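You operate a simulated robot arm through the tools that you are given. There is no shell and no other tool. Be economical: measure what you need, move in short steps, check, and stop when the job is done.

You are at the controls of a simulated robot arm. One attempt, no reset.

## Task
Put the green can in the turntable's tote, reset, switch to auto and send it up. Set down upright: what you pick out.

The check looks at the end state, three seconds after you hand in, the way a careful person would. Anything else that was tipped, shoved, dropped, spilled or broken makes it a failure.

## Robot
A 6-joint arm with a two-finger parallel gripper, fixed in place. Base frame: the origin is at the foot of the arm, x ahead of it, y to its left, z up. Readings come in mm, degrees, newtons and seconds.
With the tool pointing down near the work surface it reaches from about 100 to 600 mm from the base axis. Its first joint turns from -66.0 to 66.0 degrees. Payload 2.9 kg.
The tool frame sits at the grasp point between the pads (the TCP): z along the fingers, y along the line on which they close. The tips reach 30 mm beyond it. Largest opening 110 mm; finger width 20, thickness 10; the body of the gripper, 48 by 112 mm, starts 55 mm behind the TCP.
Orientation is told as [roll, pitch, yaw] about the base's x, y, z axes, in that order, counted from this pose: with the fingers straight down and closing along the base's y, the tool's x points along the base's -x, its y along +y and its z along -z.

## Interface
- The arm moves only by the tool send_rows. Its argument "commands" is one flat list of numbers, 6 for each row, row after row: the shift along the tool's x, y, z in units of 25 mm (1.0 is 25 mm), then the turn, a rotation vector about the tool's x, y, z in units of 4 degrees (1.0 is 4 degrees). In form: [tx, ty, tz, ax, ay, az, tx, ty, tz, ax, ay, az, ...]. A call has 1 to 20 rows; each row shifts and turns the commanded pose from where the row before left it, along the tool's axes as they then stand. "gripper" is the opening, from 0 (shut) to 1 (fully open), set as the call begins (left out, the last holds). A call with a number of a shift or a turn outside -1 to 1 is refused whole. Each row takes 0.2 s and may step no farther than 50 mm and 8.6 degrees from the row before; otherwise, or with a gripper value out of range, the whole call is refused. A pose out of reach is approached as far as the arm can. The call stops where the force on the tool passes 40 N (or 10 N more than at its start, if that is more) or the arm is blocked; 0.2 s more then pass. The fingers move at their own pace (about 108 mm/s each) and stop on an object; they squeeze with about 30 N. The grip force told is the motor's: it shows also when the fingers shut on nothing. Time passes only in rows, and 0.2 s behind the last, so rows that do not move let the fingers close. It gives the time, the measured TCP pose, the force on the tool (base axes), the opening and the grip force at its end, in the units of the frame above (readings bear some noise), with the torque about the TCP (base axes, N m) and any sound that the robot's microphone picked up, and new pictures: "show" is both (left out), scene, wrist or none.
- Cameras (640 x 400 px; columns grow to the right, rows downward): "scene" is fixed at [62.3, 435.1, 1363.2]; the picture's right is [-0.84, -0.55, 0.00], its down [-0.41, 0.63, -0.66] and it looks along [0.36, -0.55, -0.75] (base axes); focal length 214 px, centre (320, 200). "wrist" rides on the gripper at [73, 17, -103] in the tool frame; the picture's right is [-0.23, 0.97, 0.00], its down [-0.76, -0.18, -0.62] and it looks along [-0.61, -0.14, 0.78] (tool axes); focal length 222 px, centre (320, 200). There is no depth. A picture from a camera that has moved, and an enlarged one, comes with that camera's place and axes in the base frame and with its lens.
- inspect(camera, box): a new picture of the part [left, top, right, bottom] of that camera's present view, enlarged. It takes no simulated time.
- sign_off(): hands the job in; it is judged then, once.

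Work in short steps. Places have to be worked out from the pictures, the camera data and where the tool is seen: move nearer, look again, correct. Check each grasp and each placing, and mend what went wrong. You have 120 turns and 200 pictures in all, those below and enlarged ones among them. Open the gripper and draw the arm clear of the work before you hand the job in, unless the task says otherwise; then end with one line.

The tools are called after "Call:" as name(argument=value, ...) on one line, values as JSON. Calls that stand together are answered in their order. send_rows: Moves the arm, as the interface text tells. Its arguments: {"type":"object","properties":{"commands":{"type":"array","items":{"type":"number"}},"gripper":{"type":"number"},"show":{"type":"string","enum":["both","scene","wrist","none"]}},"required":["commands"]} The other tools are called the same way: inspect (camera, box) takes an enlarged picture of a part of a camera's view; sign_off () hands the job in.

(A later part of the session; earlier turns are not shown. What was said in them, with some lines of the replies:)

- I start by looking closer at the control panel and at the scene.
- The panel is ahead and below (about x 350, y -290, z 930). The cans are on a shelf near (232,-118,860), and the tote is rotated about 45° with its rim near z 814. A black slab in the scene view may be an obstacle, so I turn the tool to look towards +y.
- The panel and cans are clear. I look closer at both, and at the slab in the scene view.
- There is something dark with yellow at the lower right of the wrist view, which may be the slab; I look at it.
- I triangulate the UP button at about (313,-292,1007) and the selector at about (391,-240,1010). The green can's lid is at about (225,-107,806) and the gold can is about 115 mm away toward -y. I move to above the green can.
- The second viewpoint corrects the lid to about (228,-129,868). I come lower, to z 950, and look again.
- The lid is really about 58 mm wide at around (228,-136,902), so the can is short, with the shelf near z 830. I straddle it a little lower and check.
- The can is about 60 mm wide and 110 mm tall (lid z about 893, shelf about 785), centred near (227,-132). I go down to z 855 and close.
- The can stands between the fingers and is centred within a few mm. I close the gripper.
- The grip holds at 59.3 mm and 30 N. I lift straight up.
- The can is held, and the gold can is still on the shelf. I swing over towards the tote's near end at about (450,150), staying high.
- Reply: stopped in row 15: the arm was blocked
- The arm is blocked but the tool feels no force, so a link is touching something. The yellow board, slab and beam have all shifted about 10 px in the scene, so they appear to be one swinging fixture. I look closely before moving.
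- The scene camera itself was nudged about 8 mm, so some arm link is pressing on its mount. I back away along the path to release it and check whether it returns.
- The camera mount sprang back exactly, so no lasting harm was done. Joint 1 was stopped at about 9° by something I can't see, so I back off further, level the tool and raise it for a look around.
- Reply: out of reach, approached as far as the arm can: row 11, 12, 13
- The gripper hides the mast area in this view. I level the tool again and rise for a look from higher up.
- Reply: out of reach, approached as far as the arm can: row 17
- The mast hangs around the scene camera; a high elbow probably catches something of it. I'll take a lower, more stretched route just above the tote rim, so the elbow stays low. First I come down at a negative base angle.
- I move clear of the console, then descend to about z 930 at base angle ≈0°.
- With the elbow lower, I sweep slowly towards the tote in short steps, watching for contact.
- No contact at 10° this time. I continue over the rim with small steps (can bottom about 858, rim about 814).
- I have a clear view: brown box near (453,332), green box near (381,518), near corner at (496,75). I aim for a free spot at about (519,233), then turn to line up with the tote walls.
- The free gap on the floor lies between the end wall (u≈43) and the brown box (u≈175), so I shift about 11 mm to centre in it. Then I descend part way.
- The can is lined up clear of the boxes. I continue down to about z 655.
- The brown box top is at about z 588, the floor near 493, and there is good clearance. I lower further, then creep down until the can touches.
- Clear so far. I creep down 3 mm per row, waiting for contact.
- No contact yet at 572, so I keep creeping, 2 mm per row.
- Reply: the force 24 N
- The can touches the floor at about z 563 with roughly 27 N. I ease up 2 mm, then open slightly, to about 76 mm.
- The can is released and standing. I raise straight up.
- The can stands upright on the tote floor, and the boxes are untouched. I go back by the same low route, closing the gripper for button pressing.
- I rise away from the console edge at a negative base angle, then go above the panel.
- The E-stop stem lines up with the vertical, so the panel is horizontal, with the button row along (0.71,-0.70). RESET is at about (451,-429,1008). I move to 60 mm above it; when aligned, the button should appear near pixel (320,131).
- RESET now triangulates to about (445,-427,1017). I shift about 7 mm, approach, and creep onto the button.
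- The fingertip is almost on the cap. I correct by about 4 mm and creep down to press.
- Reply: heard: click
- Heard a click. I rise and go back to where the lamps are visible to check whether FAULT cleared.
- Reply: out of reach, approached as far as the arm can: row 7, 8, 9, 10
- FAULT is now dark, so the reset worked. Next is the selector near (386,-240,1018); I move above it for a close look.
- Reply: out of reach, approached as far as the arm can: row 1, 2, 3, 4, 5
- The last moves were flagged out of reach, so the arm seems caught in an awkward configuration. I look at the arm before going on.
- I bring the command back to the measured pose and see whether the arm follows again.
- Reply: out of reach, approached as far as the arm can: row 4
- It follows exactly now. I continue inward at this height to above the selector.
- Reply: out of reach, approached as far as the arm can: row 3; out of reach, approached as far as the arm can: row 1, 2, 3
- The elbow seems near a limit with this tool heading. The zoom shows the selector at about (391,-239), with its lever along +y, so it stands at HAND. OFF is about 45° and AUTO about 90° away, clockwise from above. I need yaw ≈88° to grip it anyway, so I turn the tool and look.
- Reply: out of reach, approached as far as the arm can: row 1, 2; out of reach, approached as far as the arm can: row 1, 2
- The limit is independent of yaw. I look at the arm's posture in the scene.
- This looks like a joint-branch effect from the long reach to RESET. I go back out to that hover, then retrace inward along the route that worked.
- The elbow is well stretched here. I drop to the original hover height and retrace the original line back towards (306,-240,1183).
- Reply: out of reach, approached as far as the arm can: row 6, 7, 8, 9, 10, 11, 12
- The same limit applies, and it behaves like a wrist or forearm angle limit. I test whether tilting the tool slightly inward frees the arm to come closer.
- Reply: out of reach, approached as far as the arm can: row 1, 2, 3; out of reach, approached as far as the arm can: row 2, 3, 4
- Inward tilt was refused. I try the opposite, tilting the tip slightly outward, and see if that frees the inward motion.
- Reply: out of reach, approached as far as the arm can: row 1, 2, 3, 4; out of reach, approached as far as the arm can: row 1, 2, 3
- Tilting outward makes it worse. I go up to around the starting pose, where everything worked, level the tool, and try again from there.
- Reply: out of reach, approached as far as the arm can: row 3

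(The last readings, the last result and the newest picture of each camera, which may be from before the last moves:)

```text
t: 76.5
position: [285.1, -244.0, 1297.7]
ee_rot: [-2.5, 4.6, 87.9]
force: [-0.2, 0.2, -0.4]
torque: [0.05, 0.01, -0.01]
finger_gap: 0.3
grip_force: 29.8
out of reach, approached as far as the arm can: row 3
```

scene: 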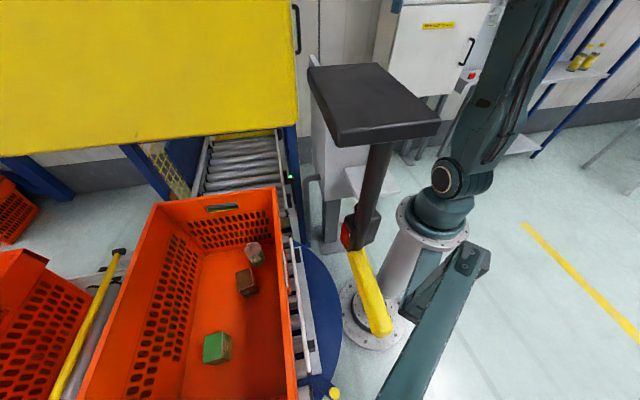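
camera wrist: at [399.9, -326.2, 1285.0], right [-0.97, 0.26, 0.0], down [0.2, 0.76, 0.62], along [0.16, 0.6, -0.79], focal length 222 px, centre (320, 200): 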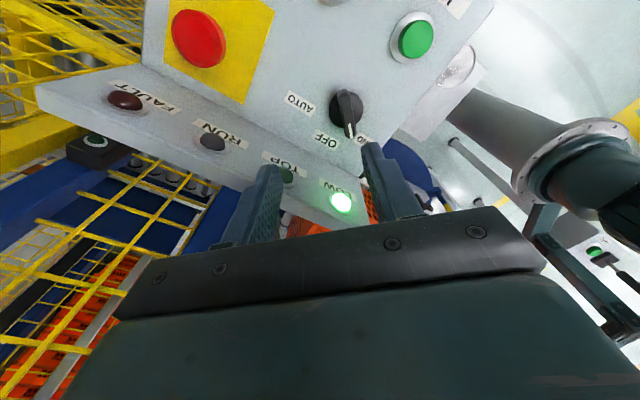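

Call:
send_rows(commands=[0, 0, 0, -0.32, -0.58, 0, 0, 0, 0, -0.32, -0.58, 0], show="none")

Call:
send_rows(commands=[0, 0, 1, 0, 0, 0, 0, 0, 1, 0, 0, 0, 0, 0, 1, 0, 0, 0, 0, 0, 1, 0, 0, 0], show="wrist")

```text
t: 77.0
position: [285.6, -245.3, 1297.7]
ee_rot: [0.1, -0.2, 88.1]
force: [-0.3, -0.1, -0.6]
torque: [0.01, 0.02, 0.01]
finger_gap: 0.0
grip_force: 29.5
```

```text
t: 78.0
position: [284.9, -244.3, 1197.0]
ee_rot: [0.1, -0.1, 88.2]
force: [-0.1, 1.1, -0.1]
torque: [-0.02, -0.01, -0.01]
finger_gap: 0.0
grip_force: 30.2
camera wrist: at [265.8, -318.0, 1301.5], right [-0.97, 0.26, 0.0], down [0.2, 0.75, 0.62], along [0.16, 0.6, -0.78], focal length 222 px, centre (320, 200)
```

wrist: 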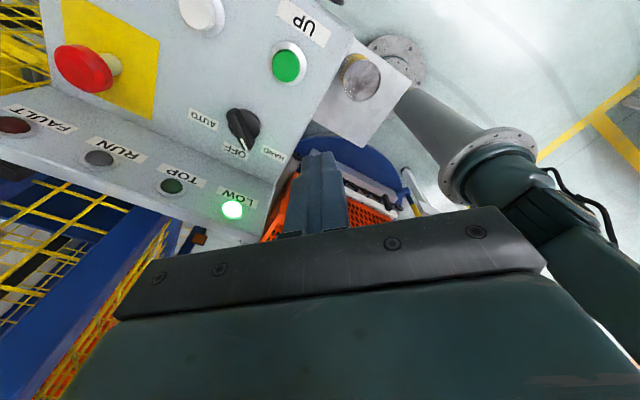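

That restored the good posture: it descends freely. Now I move above the selector at (391,-239) with the fingers partly open.

Call:
send_rows(commands=[-0.065, -0.85, 0.64, 0, 0, 0, -0.065, -0.85, 0.64, 0, 0, 0, -0.065, -0.85, 0.64, 0, 0, 0, -0.065, -0.85, 0.64, 0, 0, 0, -0.065, -0.85, 0.64, 0, 0, 0], gripper=0.4, show="wrist")

Call:
inspect(camera="wrist", box=[220, 60, 420, 210])

```text
t: 79.2
position: [391.1, -239.9, 1116.4]
ee_rot: [0.1, -0.1, 88.1]
force: [-0.8, -0.1, -0.1]
torque: [-0.02, 0.0, 0.01]
finger_gap: 44.0
grip_force: 0.2
camera wrist: at [371.9, -313.1, 1221.4], right [-0.97, 0.26, 0.0], down [0.2, 0.75, 0.62], along [0.16, 0.6, -0.78], focal length 222 px, centre (320, 200)
```

wrist: 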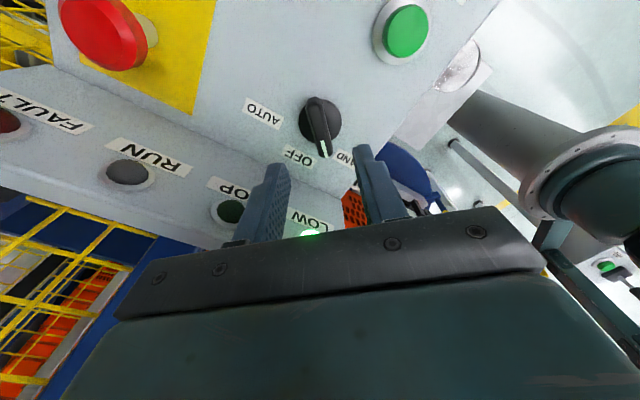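

```text
2.67 times, centred on (320, 135) of wrist
camera zoom: at [371.9, -313.1, 1221.4], right [-0.97, 0.26, 0.0], down [0.2, 0.75, 0.62], along [0.16, 0.6, -0.78], focal length 592 px, centre (320, 373)
```

zoom: 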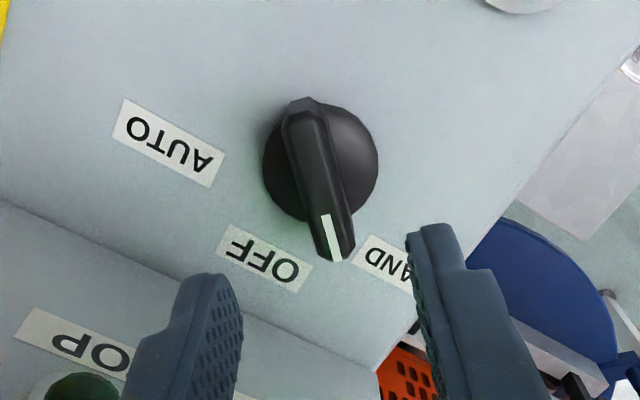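

The lever points along +y (HAND), centred on (391,-240), with its top at about z 1027. It sits square between the fingers. I lower until the tips are just around it.

Call:
send_rows(commands=[0, 0, 0.9, 0, 0, 0, 0, 0, 0.9, 0, 0, 0, 0, 0, 0.5, 0, 0, 0], show="wrist")

Call:
inspect(camera="wrist", box=[240, 90, 420, 220])

```text
t: 80.0
position: [391.5, -241.3, 1059.3]
ee_rot: [0.1, -0.1, 88.1]
force: [-0.6, -0.4, -0.1]
torque: [0.0, -0.01, -0.02]
finger_gap: 43.9
grip_force: 0.0
camera wrist: at [372.5, -313.5, 1164.6], right [-0.97, 0.26, 0.0], down [0.2, 0.75, 0.62], along [0.16, 0.6, -0.78], focal length 222 px, centre (320, 200)
```

wrist: 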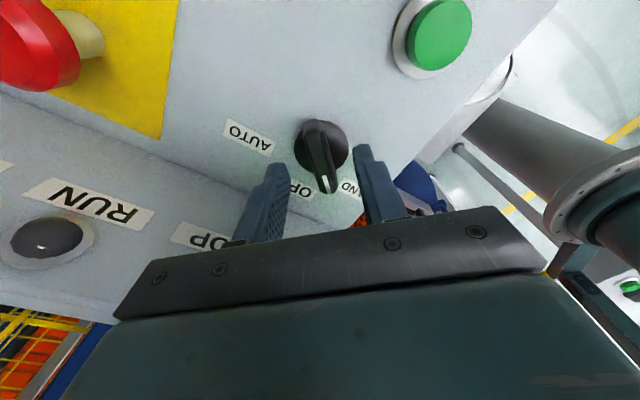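

```text
3.08 times, centred on (330, 155) of wrist
camera zoom: at [372.5, -313.5, 1164.6], right [-0.97, 0.26, 0.0], down [0.2, 0.75, 0.62], along [0.16, 0.6, -0.78], focal length 684 px, centre (289, 338)
```

zoom: 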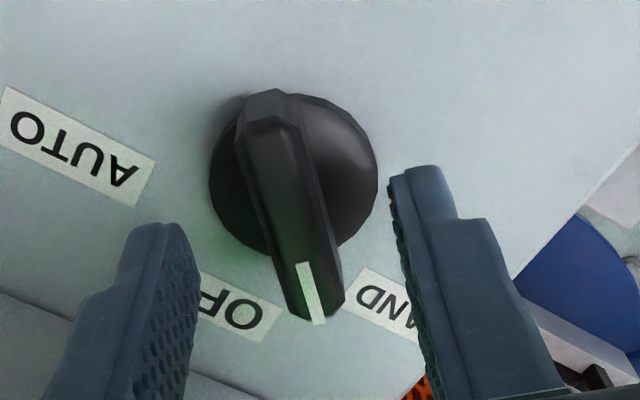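

The lever centre is near (391.5,-238.5) and its top at z 1018–1026. I lower about 20 mm more, then close on the lever.

Call:
send_rows(commands=[-0.1, 0, 0.3, 0, 0, 0, 0, 0, 0.3, 0, 0, 0, 0, 0, 0.2, 0, 0, 0], show="none")

Call:
send_rows(commands=[0, 0, 0, 0, 0, 0, 0, 0, 0, 0, 0, 0, 0, 0, 0, 0, 0, 0], gripper=0, show="wrist")

```text
t: 80.8
position: [392.1, -237.1, 1038.8]
ee_rot: [0.2, -0.1, 88.2]
force: [-1.4, -0.3, -0.2]
torque: [0.02, -0.02, -0.02]
finger_gap: 43.9
grip_force: 0.1
```

```text
t: 81.7
position: [388.9, -238.6, 1040.3]
ee_rot: [0.0, 0.0, 88.1]
force: [-2.4, 0.8, 25.7]
torque: [0.19, 0.31, 0.05]
finger_gap: 13.8
grip_force: 45.3
camera wrist: at [371.5, -310.5, 1145.9], right [-0.97, 0.26, 0.0], down [0.2, 0.76, 0.62], along [0.16, 0.6, -0.78], focal length 222 px, centre (320, 200)
```

wrist: 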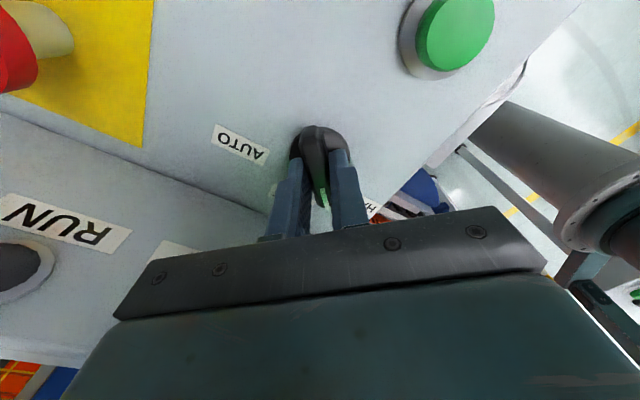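

The fingers hold the 14 mm lever, but the tips press on the knob (26 N up). I relieve it a little, then turn clockwise in steps.

Call:
send_rows(commands=[0, 0, -0.12, 0, 0, 0, 0, 0, 0, 0, 0, 0], show="none")

Call:
send_rows(commands=[0, 0, 0, 0, 0, 1, 0, 0, 0, 0, 0, 1, 0, 0, 0, 0, 0, 1, 0, 0, 0, 0, 0, 1, 0, 0, 0, 0, 0, 1, 0, 0, 0, 0, 0, 1], show="wrist")

```text
t: 82.2
position: [390.3, -237.9, 1041.9]
ee_rot: [0.0, -0.1, 88.0]
force: [2.7, -4.7, -3.2]
torque: [-1.44, -0.52, 0.08]
finger_gap: 13.5
grip_force: 45.3
```

```text
t: 83.7
position: [390.8, -238.0, 1040.5]
ee_rot: [0.1, -0.1, 64.1]
force: [15.4, -4.7, -30.4]
torque: [0.17, -0.82, 0.03]
finger_gap: 13.8
grip_force: 45.4
camera wrist: at [344.8, -296.9, 1146.0], right [-0.78, 0.63, 0.0], down [0.49, 0.61, 0.62], along [0.39, 0.49, -0.78], focal length 222 px, centre (320, 200)
```

wrist: 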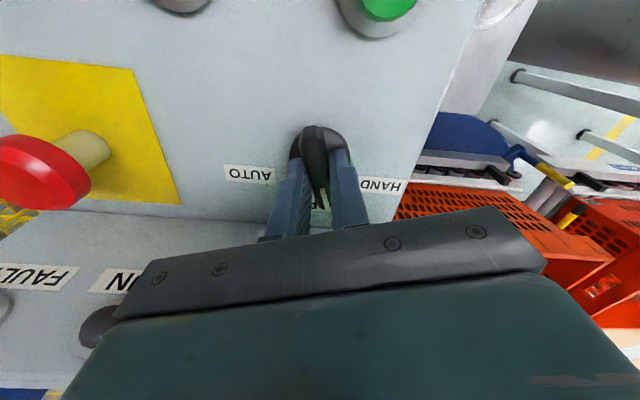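

The knob turns with the tool. It's now pulling up slightly (-30 N), so I lower about 1.5 mm and continue turning towards AUTO.

Call:
send_rows(commands=[0, 0, 0.06, 0, 0, 1, 0, 0, 0, 0, 0, 1, 0, 0, 0, 0, 0, 1, 0, 0, 0, 0, 0, 1, 0, 0, 0, 0, 0, 1, 0, 0, 0, 0, 0, 1, 0, 0, 0, 0, 0, 1, 0, 0, 0, 0, 0, 1], show="wrist")

```text
t: 85.5
position: [391.3, -238.8, 1041.3]
ee_rot: [0.1, 0.1, 31.9]
force: [14.6, 0.3, -21.5]
torque: [0.14, -1.09, 0.04]
finger_gap: 13.8
grip_force: 45.1
camera wrist: at [321.6, -263.5, 1146.3], right [-0.32, 0.95, 0.0], down [0.74, 0.25, 0.62], along [0.59, 0.2, -0.78], focal length 222 px, centre (320, 200)
```

wrist: 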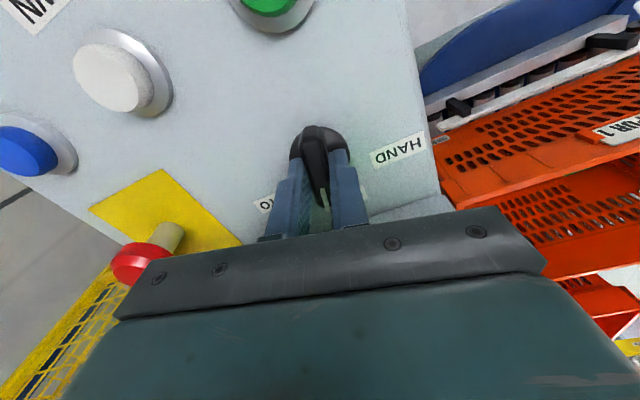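

Continuing: 32° of yaw still to go. Then I'll feel for the end stop.

Call:
send_rows(commands=[0, 0, 0.03, 0, 0, 1, 0, 0, 0, 0, 0, 1, 0, 0, 0, 0, 0, 1, 0, 0, 0, 0, 0, 1, 0, 0, 0, 0, 0, 1, 0, 0, 0, 0, 0, 1, 0, 0, 0, 0, 0, 1, 0, 0, 0, 0, 0, 0.7], show="wrist")

Call:
inspect(camera="wrist", box=[230, 60, 430, 220])

```text
t: 87.2
position: [391.5, -238.4, 1042.1]
ee_rot: [0.0, -0.1, 1.3]
force: [18.8, -1.9, 10.5]
torque: [-0.11, 0.48, -0.03]
finger_gap: 13.6
grip_force: 44.0
camera wrist: at [319.0, -224.3, 1146.1], right [0.21, 0.98, 0.0], down [0.76, -0.16, 0.62], along [0.61, -0.13, -0.78], focal length 222 px, centre (320, 200)
```

wrist: 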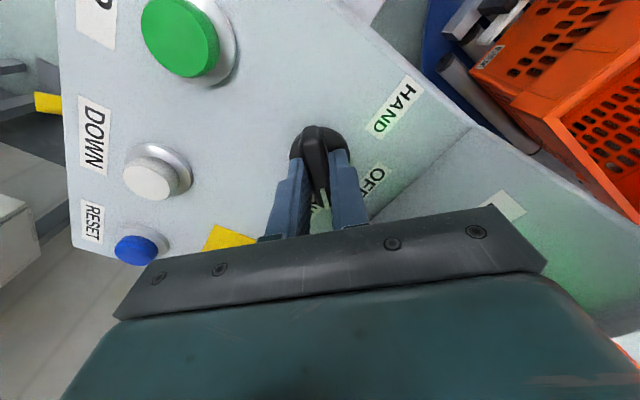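

```text
2.50 times, centred on (330, 140) of wrist
camera zoom: at [319.0, -224.3, 1146.1], right [0.21, 0.98, 0.0], down [0.76, -0.16, 0.62], along [0.61, -0.13, -0.78], focal length 555 px, centre (295, 350)
```

zoom: 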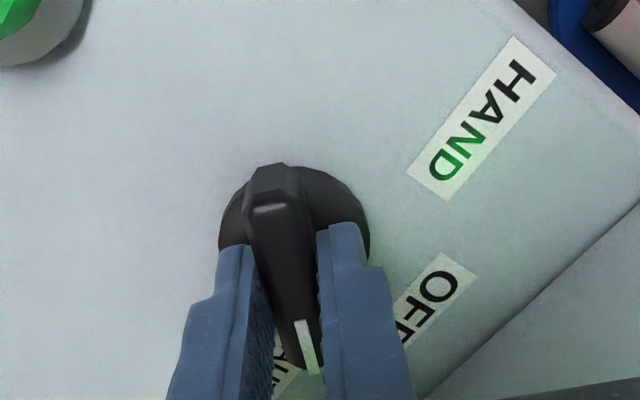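

The lever now points along +x, which is AUTO. I release, rise and check.

Call:
send_rows(commands=[0, 0, 0, 0, 0, 0, 0, 0, 0, 0, 0, 0], gripper=0.4, show="none")

Call:
send_rows(commands=[0, 0, -0.8, 0, 0, 0, 0, 0, -1, 0, 0, 0, 0, 0, -1, 0, 0, 0], show="wrist")

Call:
inspect(camera="wrist", box=[180, 40, 460, 240])

```text
t: 87.8
position: [389.5, -238.0, 1039.6]
ee_rot: [0.2, 0.3, 1.1]
force: [-0.2, 0.2, 0.3]
torque: [0.0, 0.0, -0.01]
finger_gap: 43.8
grip_force: 0.1
```

```text
t: 88.7
position: [389.6, -238.8, 1110.8]
ee_rot: [0.1, 0.1, 1.2]
force: [0.3, -0.8, 1.0]
torque: [0.01, -0.02, 0.01]
finger_gap: 44.0
grip_force: 0.0
camera wrist: at [318.3, -224.2, 1215.6], right [0.21, 0.98, 0.0], down [0.77, -0.16, 0.62], along [0.61, -0.13, -0.78], focal length 222 px, centre (320, 200)
```

wrist: 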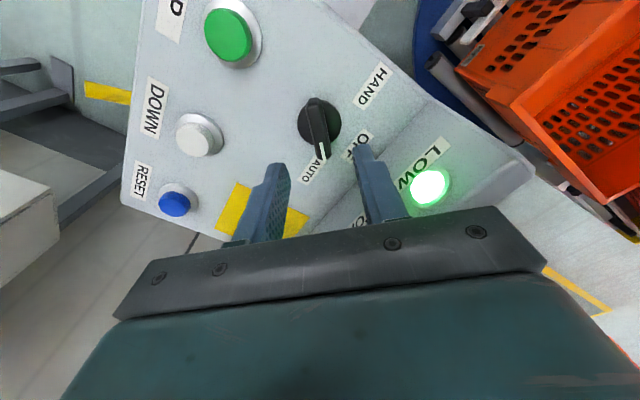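

```text
2.00 times, centred on (320, 140) of wrist
camera zoom: at [318.3, -224.2, 1215.6], right [0.21, 0.98, 0.0], down [0.77, -0.16, 0.62], along [0.61, -0.13, -0.78], focal length 444 px, centre (320, 320)
```

zoom: 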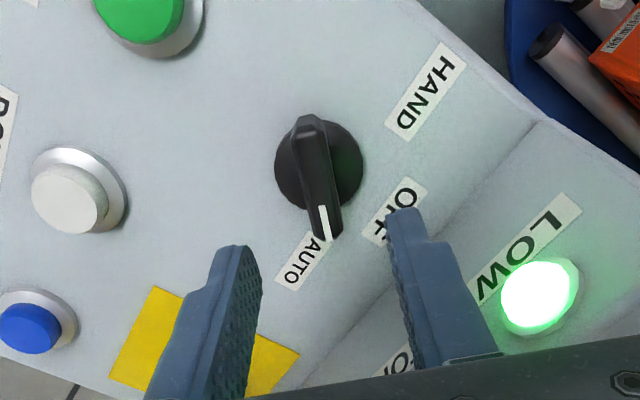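

The pointer is at AUTO. I close the fingers and move above the green UP button at about (313,-292).

Call:
send_rows(commands=[0.78, -0.515, 0, 0, 0, 0, 0.78, -0.515, 0, 0, 0, 0, 0.78, -0.515, 0, 0, 0, 0, 0.78, -0.515, 0, 0, 0, 0], gripper=0, show="wrist")

```text
t: 89.7
position: [313.2, -292.3, 1108.8]
ee_rot: [0.1, 0.1, 1.2]
force: [-0.5, -0.1, 0.1]
torque: [-0.02, 0.01, 0.01]
finger_gap: 0.0
grip_force: 29.9
camera wrist: at [242.5, -278.1, 1215.1], right [0.21, 0.98, 0.0], down [0.77, -0.16, 0.62], along [0.61, -0.13, -0.78], focal length 222 px, centre (320, 200)
```

wrist: 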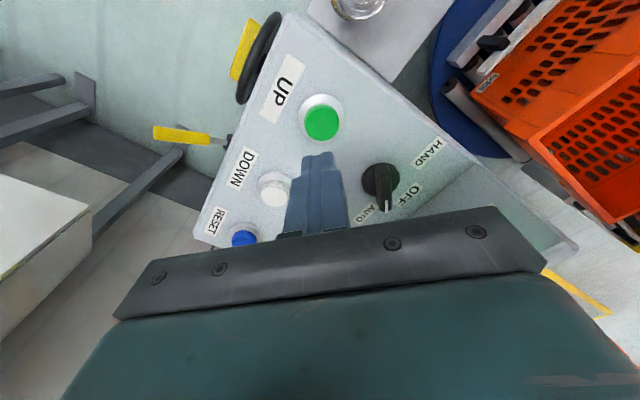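

The cap is about 8 mm nearer the base than the tip. I correct and descend close.

Call:
send_rows(commands=[0.3, 0.06, 0, 0, 0, 0, 0, 0, 0.9, 0, 0, 0, 0, 0, 0.9, 0, 0, 0], show="wrist")

Call:
inspect(camera="wrist", box=[240, 80, 420, 240])

```text
t: 90.5
position: [307.1, -290.6, 1065.2]
ee_rot: [0.1, 0.1, 1.2]
force: [-0.4, 0.3, -0.2]
torque: [0.01, 0.0, 0.0]
finger_gap: 0.0
grip_force: 30.0
camera wrist: at [234.9, -276.2, 1170.3], right [0.21, 0.98, 0.0], down [0.77, -0.16, 0.62], along [0.61, -0.13, -0.78], focal length 222 px, centre (320, 200)
```

wrist: 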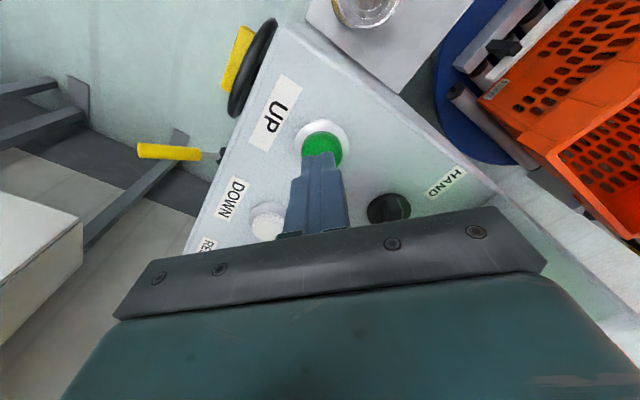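

```text
2.50 times, centred on (330, 160) of wrist
camera zoom: at [234.9, -276.2, 1170.3], right [0.21, 0.98, 0.0], down [0.77, -0.16, 0.62], along [0.61, -0.13, -0.78], focal length 555 px, centre (295, 300)
```

zoom: 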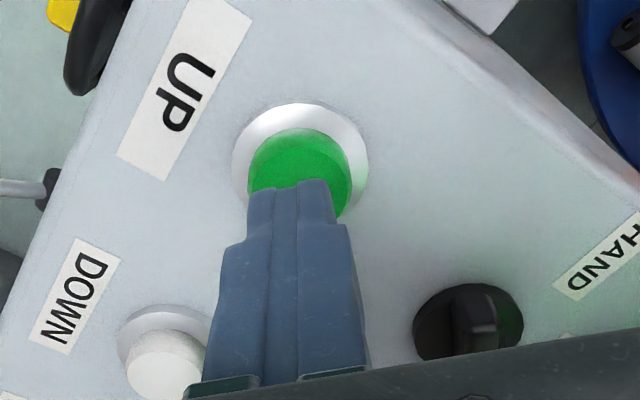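

Well aligned. I creep down and press UP.

Call:
send_rows(commands=[0.04, 0.04, 0.2, 0, 0, 0, 0, 0, 0.2, 0, 0, 0, 0, 0, 0.12, 0, 0, 0, 0, 0, 0.12, 0, 0, 0, 0, 0, 0.12, 0, 0, 0], show="wrist")

```text
t: 91.7
position: [305.5, -288.9, 1046.0]
ee_rot: [0.1, 0.2, 1.3]
force: [0.7, 0.6, 2.0]
torque: [0.03, -0.02, -0.01]
finger_gap: 0.0
grip_force: 29.9
camera wrist: at [232.5, -275.2, 1151.6], right [0.21, 0.98, 0.0], down [0.77, -0.16, 0.62], along [0.61, -0.13, -0.78], focal length 222 px, centre (320, 200)
```

wrist: 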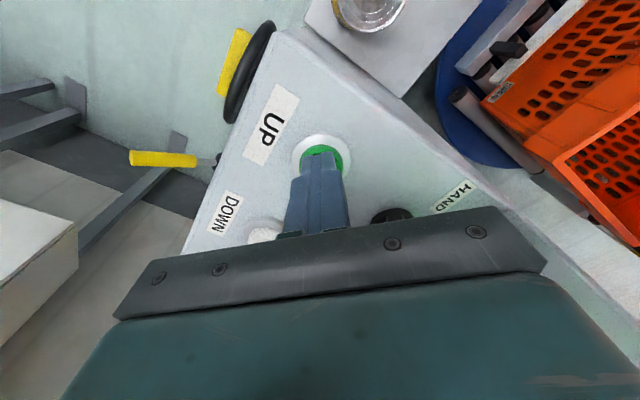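

Force 2 N, no click yet; a few mm further.

Call:
send_rows(commands=[0, 0, 0.08, 0, 0, 0, 0, 0, 0.08, 0, 0, 0, 0, 0, 0.08, 0, 0, 0], show="scene")

```text
t: 92.5
position: [304.2, -289.5, 1042.0]
ee_rot: [0.0, -0.1, 1.3]
force: [-1.3, 7.8, 21.7]
torque: [0.25, 0.05, -0.09]
finger_gap: 0.1
grip_force: 29.9
heard: click
```

scene: 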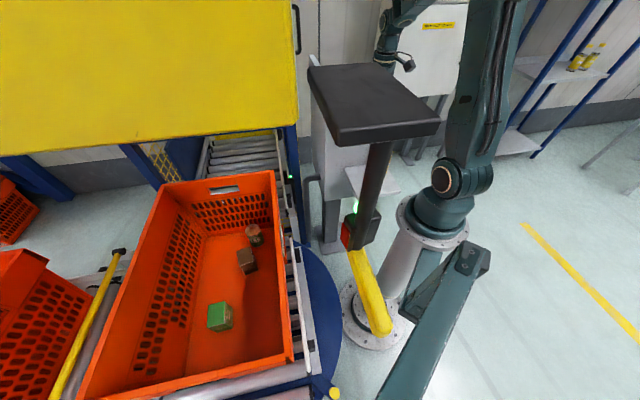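

Click, and the tote is already rolling toward the lift. I lift off and watch.

Call:
send_rows(commands=[0, 0, -0.6, 0, 0, 0, 0, 0, -1, 0, 0, 0, 0, 0, -1, 0, 0, 0, 0, 0, -1, 0, 0, 0, 0.6, 0.4, -1, 0, 0, 0, 0.6, 0.4, -1, 0, 0, 0, 0, 0, 0, 0, 0, 0, 0, 0, 0, 0, 0, 0])

```text
t: 94.2
position: [274.4, -271.0, 1180.4]
ee_rot: [0.1, 0.1, 1.3]
force: [-0.7, -0.3, 0.6]
torque: [-0.01, 0.02, -0.02]
finger_gap: 0.1
grip_force: 30.3
camera wrist: at [202.1, -257.0, 1286.7], right [0.21, 0.98, 0.0], down [0.77, -0.16, 0.62], along [0.61, -0.13, -0.78], focal length 222 px, centre (320, 200)
```

scene: 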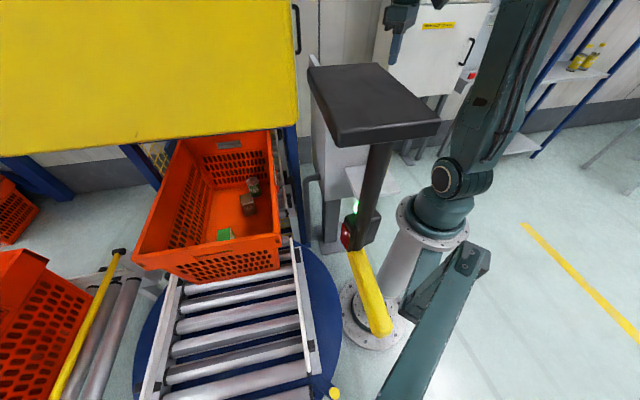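
wrist: 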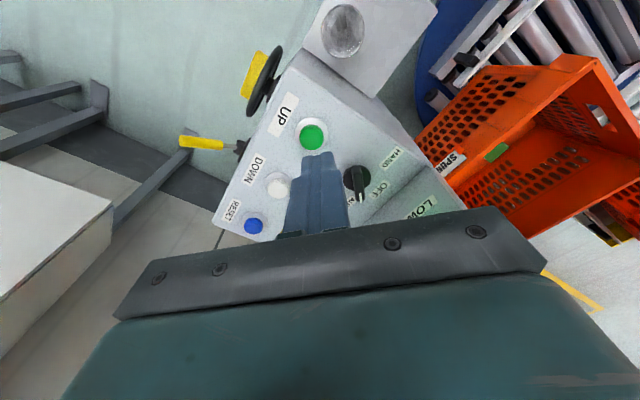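

The tote is rolling into the lift with the can standing. I stay clear and wait.

Call:
send_rows(commands=[0, 0, -1, 0, 0, 0, 0, 0, -1, 0, 0, 0, 0, 0, 0, 0, 0, 0, 0, 0, 0, 0, 0, 0, 0, 0, 0, 0, 0, 0, 0, 0, 0, 0, 0, 0, 0, 0, 0, 0, 0, 0, 0, 0, 0, 0, 0, 0, 0, 0, 0, 0, 0, 0, 0, 0, 0, 0, 0, 0, 0, 0, 0, 0, 0, 0, 0, 0, 0, 0, 0, 0, 0, 0, 0, 0, 0, 0, 0, 0, 0, 0, 0, 0, 0, 0, 0, 0, 0, 0, 0, 0, 0, 0, 0, 0], gripper=0.6)

```text
t: 97.7
position: [275.1, -271.1, 1231.9]
ee_rot: [0.2, 0.2, 1.4]
force: [-0.3, 0.5, 0.5]
torque: [0.01, 0.04, 0.01]
finger_gap: 65.8
grip_force: 0.2
camera wrist: at [202.8, -256.7, 1337.0], right [0.21, 0.98, 0.0], down [0.77, -0.16, 0.62], along [0.61, -0.13, -0.78], focal length 222 px, centre (320, 200)
```

scene: 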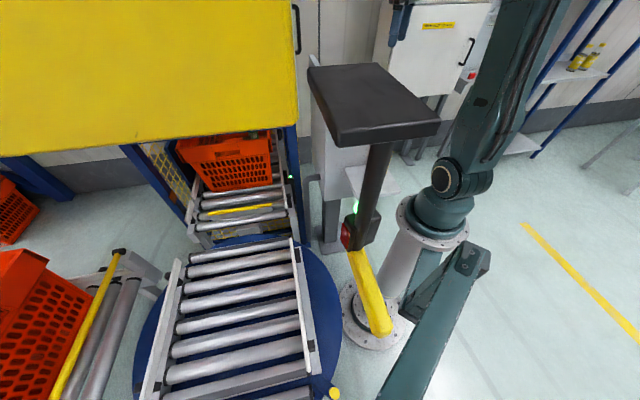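
wrist: 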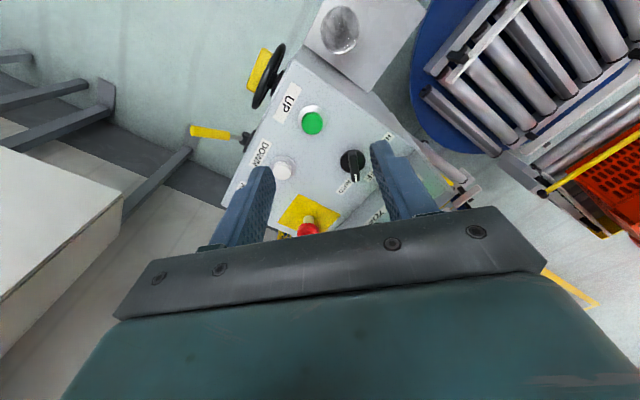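

The tote is in the lift. I keep waiting, turning the wrist camera to see the lamps.

Call:
send_rows(commands=[0, 0, 0, 0, 0, -1, 0, 0, 0, 0, 0, -1, 0, 0, 0, 0, 0, -1, 0, 0, 0, 0, 0, -1, 0, 0, 0, 0, 0, -1, 0, 0, 0, 0, 0, -1, 0, 0, 0, 0, 0, -1, 0, 0, 0, 0, 0, -1, 0, 0, 0, 0, 0, -1, 0, 0, 0, 0, 0, -1, 0, 0, 0, 0, 0, -1, 0, 0, 0, 0, 0, -1, 0, 0, 0, 0, 0, -1, 0, 0, 0, 0, 0, -1, 0, 0, 0, 0, 0, -1, 0, 0, 0, 0, 0, -1, 0, 0, 0, 0, 0, 0, 0, 0, 0, 0, 0, 0])

Call:
inspect(camera="wrist", box=[60, 0, 360, 220])

```text
t: 101.5
position: [275.1, -270.7, 1230.6]
ee_rot: [0.1, 0.0, 65.2]
force: [0.0, -0.2, 0.5]
torque: [-0.01, 0.01, -0.02]
finger_gap: 66.2
grip_force: 0.0
camera wrist: at [230.2, -329.6, 1335.1], right [-0.79, 0.61, 0.0], down [0.48, 0.62, 0.62], along [0.38, 0.49, -0.78], focal length 222 px, centre (320, 200)
```

scene: 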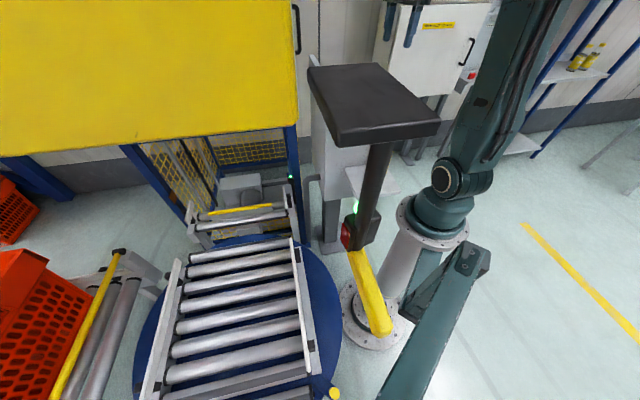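
wrist: 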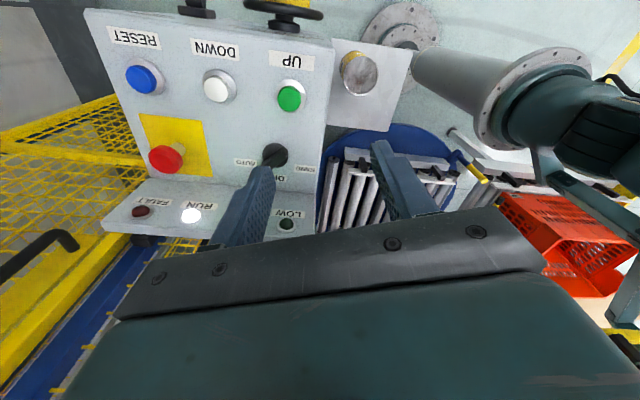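

```text
1.82 times, centred on (210, 110) of wrist
camera zoom: at [230.2, -329.6, 1335.1], right [-0.79, 0.61, 0.0], down [0.48, 0.62, 0.62], along [0.38, 0.49, -0.78], focal length 404 px, centre (520, 364)
```

zoom: 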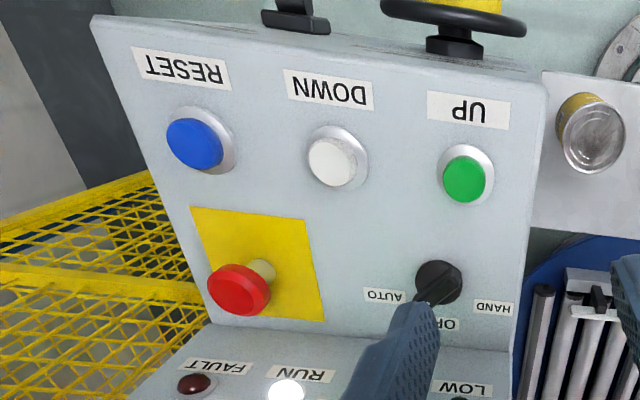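

RUN is lit, LOW is dark, and the lift is going up. I wait for TOP, opening the fingers fully.

Call:
send_rows(commands=[0, 0, 0, 0, 0, 0, 0, 0, 0, 0, 0, 0, 0, 0, 0, 0, 0, 0, 0, 0, 0, 0, 0, 0, 0, 0, 0, 0, 0, 0, 0, 0, 0, 0, 0, 0, 0, 0, 0, 0, 0, 0, 0, 0, 0, 0, 0, 0, 0, 0, 0, 0, 0, 0, 0, 0, 0, 0, 0, 0, 0, 0, 0, 0, 0, 0, 0, 0, 0, 0, 0, 0, 0, 0, 0, 0, 0, 0, 0, 0, 0, 0, 0, 0, 0, 0, 0, 0, 0, 0, 0, 0, 0, 0, 0, 0, 0, 0, 0, 0, 0, 0, 0, 0, 0, 0, 0, 0, 0, 0, 0, 0, 0, 0, 0, 0, 0, 0, 0, 0], gripper=1, show="wrist")

Call:
send_rows(commands=[0, 0, 0, 0, 0, 0, 0, 0, 0, 0, 0, 0, 0, 0, 0, 0, 0, 0, 0, 0, 0, 0, 0, 0, 0, 0, 0, 0, 0, 0, 0, 0, 0, 0, 0, 0, 0, 0, 0, 0, 0, 0, 0, 0, 0, 0, 0, 0, 0, 0, 0, 0, 0, 0, 0, 0, 0, 0, 0, 0, 0, 0, 0, 0, 0, 0, 0, 0, 0, 0, 0, 0, 0, 0, 0, 0, 0, 0, 0, 0, 0, 0, 0, 0, 0, 0, 0, 0, 0, 0, 0, 0, 0, 0, 0, 0, 0, 0, 0, 0, 0, 0, 0, 0, 0, 0, 0, 0, 0, 0, 0, 0, 0, 0, 0, 0, 0, 0, 0, 0])

```text
t: 105.7
position: [274.8, -270.0, 1230.5]
ee_rot: [0.1, -0.1, 65.3]
force: [-0.1, 0.2, -0.6]
torque: [0.01, -0.02, 0.04]
finger_gap: 109.8
grip_force: 0.1
camera wrist: at [230.1, -329.6, 1335.1], right [-0.79, 0.61, 0.0], down [0.48, 0.62, 0.62], along [0.38, 0.49, -0.78], focal length 222 px, centre (320, 200)
```

wrist: 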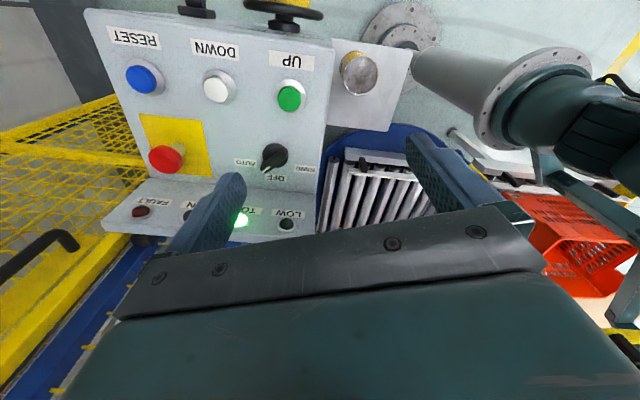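

```text
t: 109.8
position: [274.9, -270.3, 1229.6]
ee_rot: [0.1, -0.1, 65.3]
force: [0.0, 0.5, -0.1]
torque: [0.01, 0.0, 0.01]
finger_gap: 110.2
grip_force: 0.0
camera wrist: at [230.1, -329.6, 1335.1], right [-0.79, 0.61, 0.0], down [0.48, 0.62, 0.62], along [0.38, 0.49, -0.78], focal length 222 px, centre (320, 200)
```

scene: 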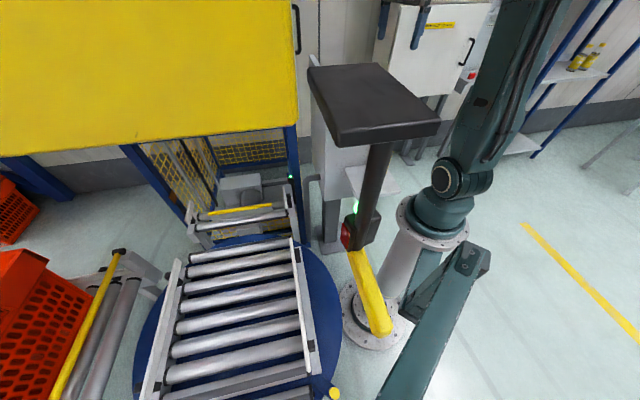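
wrist: 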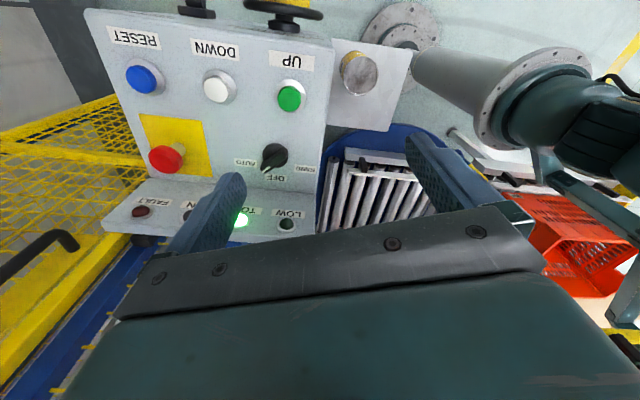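

TOP is lit, FAULT and LOW are dark, the gold can still stands on its shelf, and the arm is clear with the gripper open. I hand in.

Call:
sign_off()

```text
The job is handed in.
```

The green can is standing upright in the turntable's tote, the fault is reset, the selector is on AUTO, and the lift has taken the tote up (TOP lamp lit). On the way over, an arm link pressed on the scene camera's mount and moved it about 8 mm. It sprang back to its original position when I backed off.
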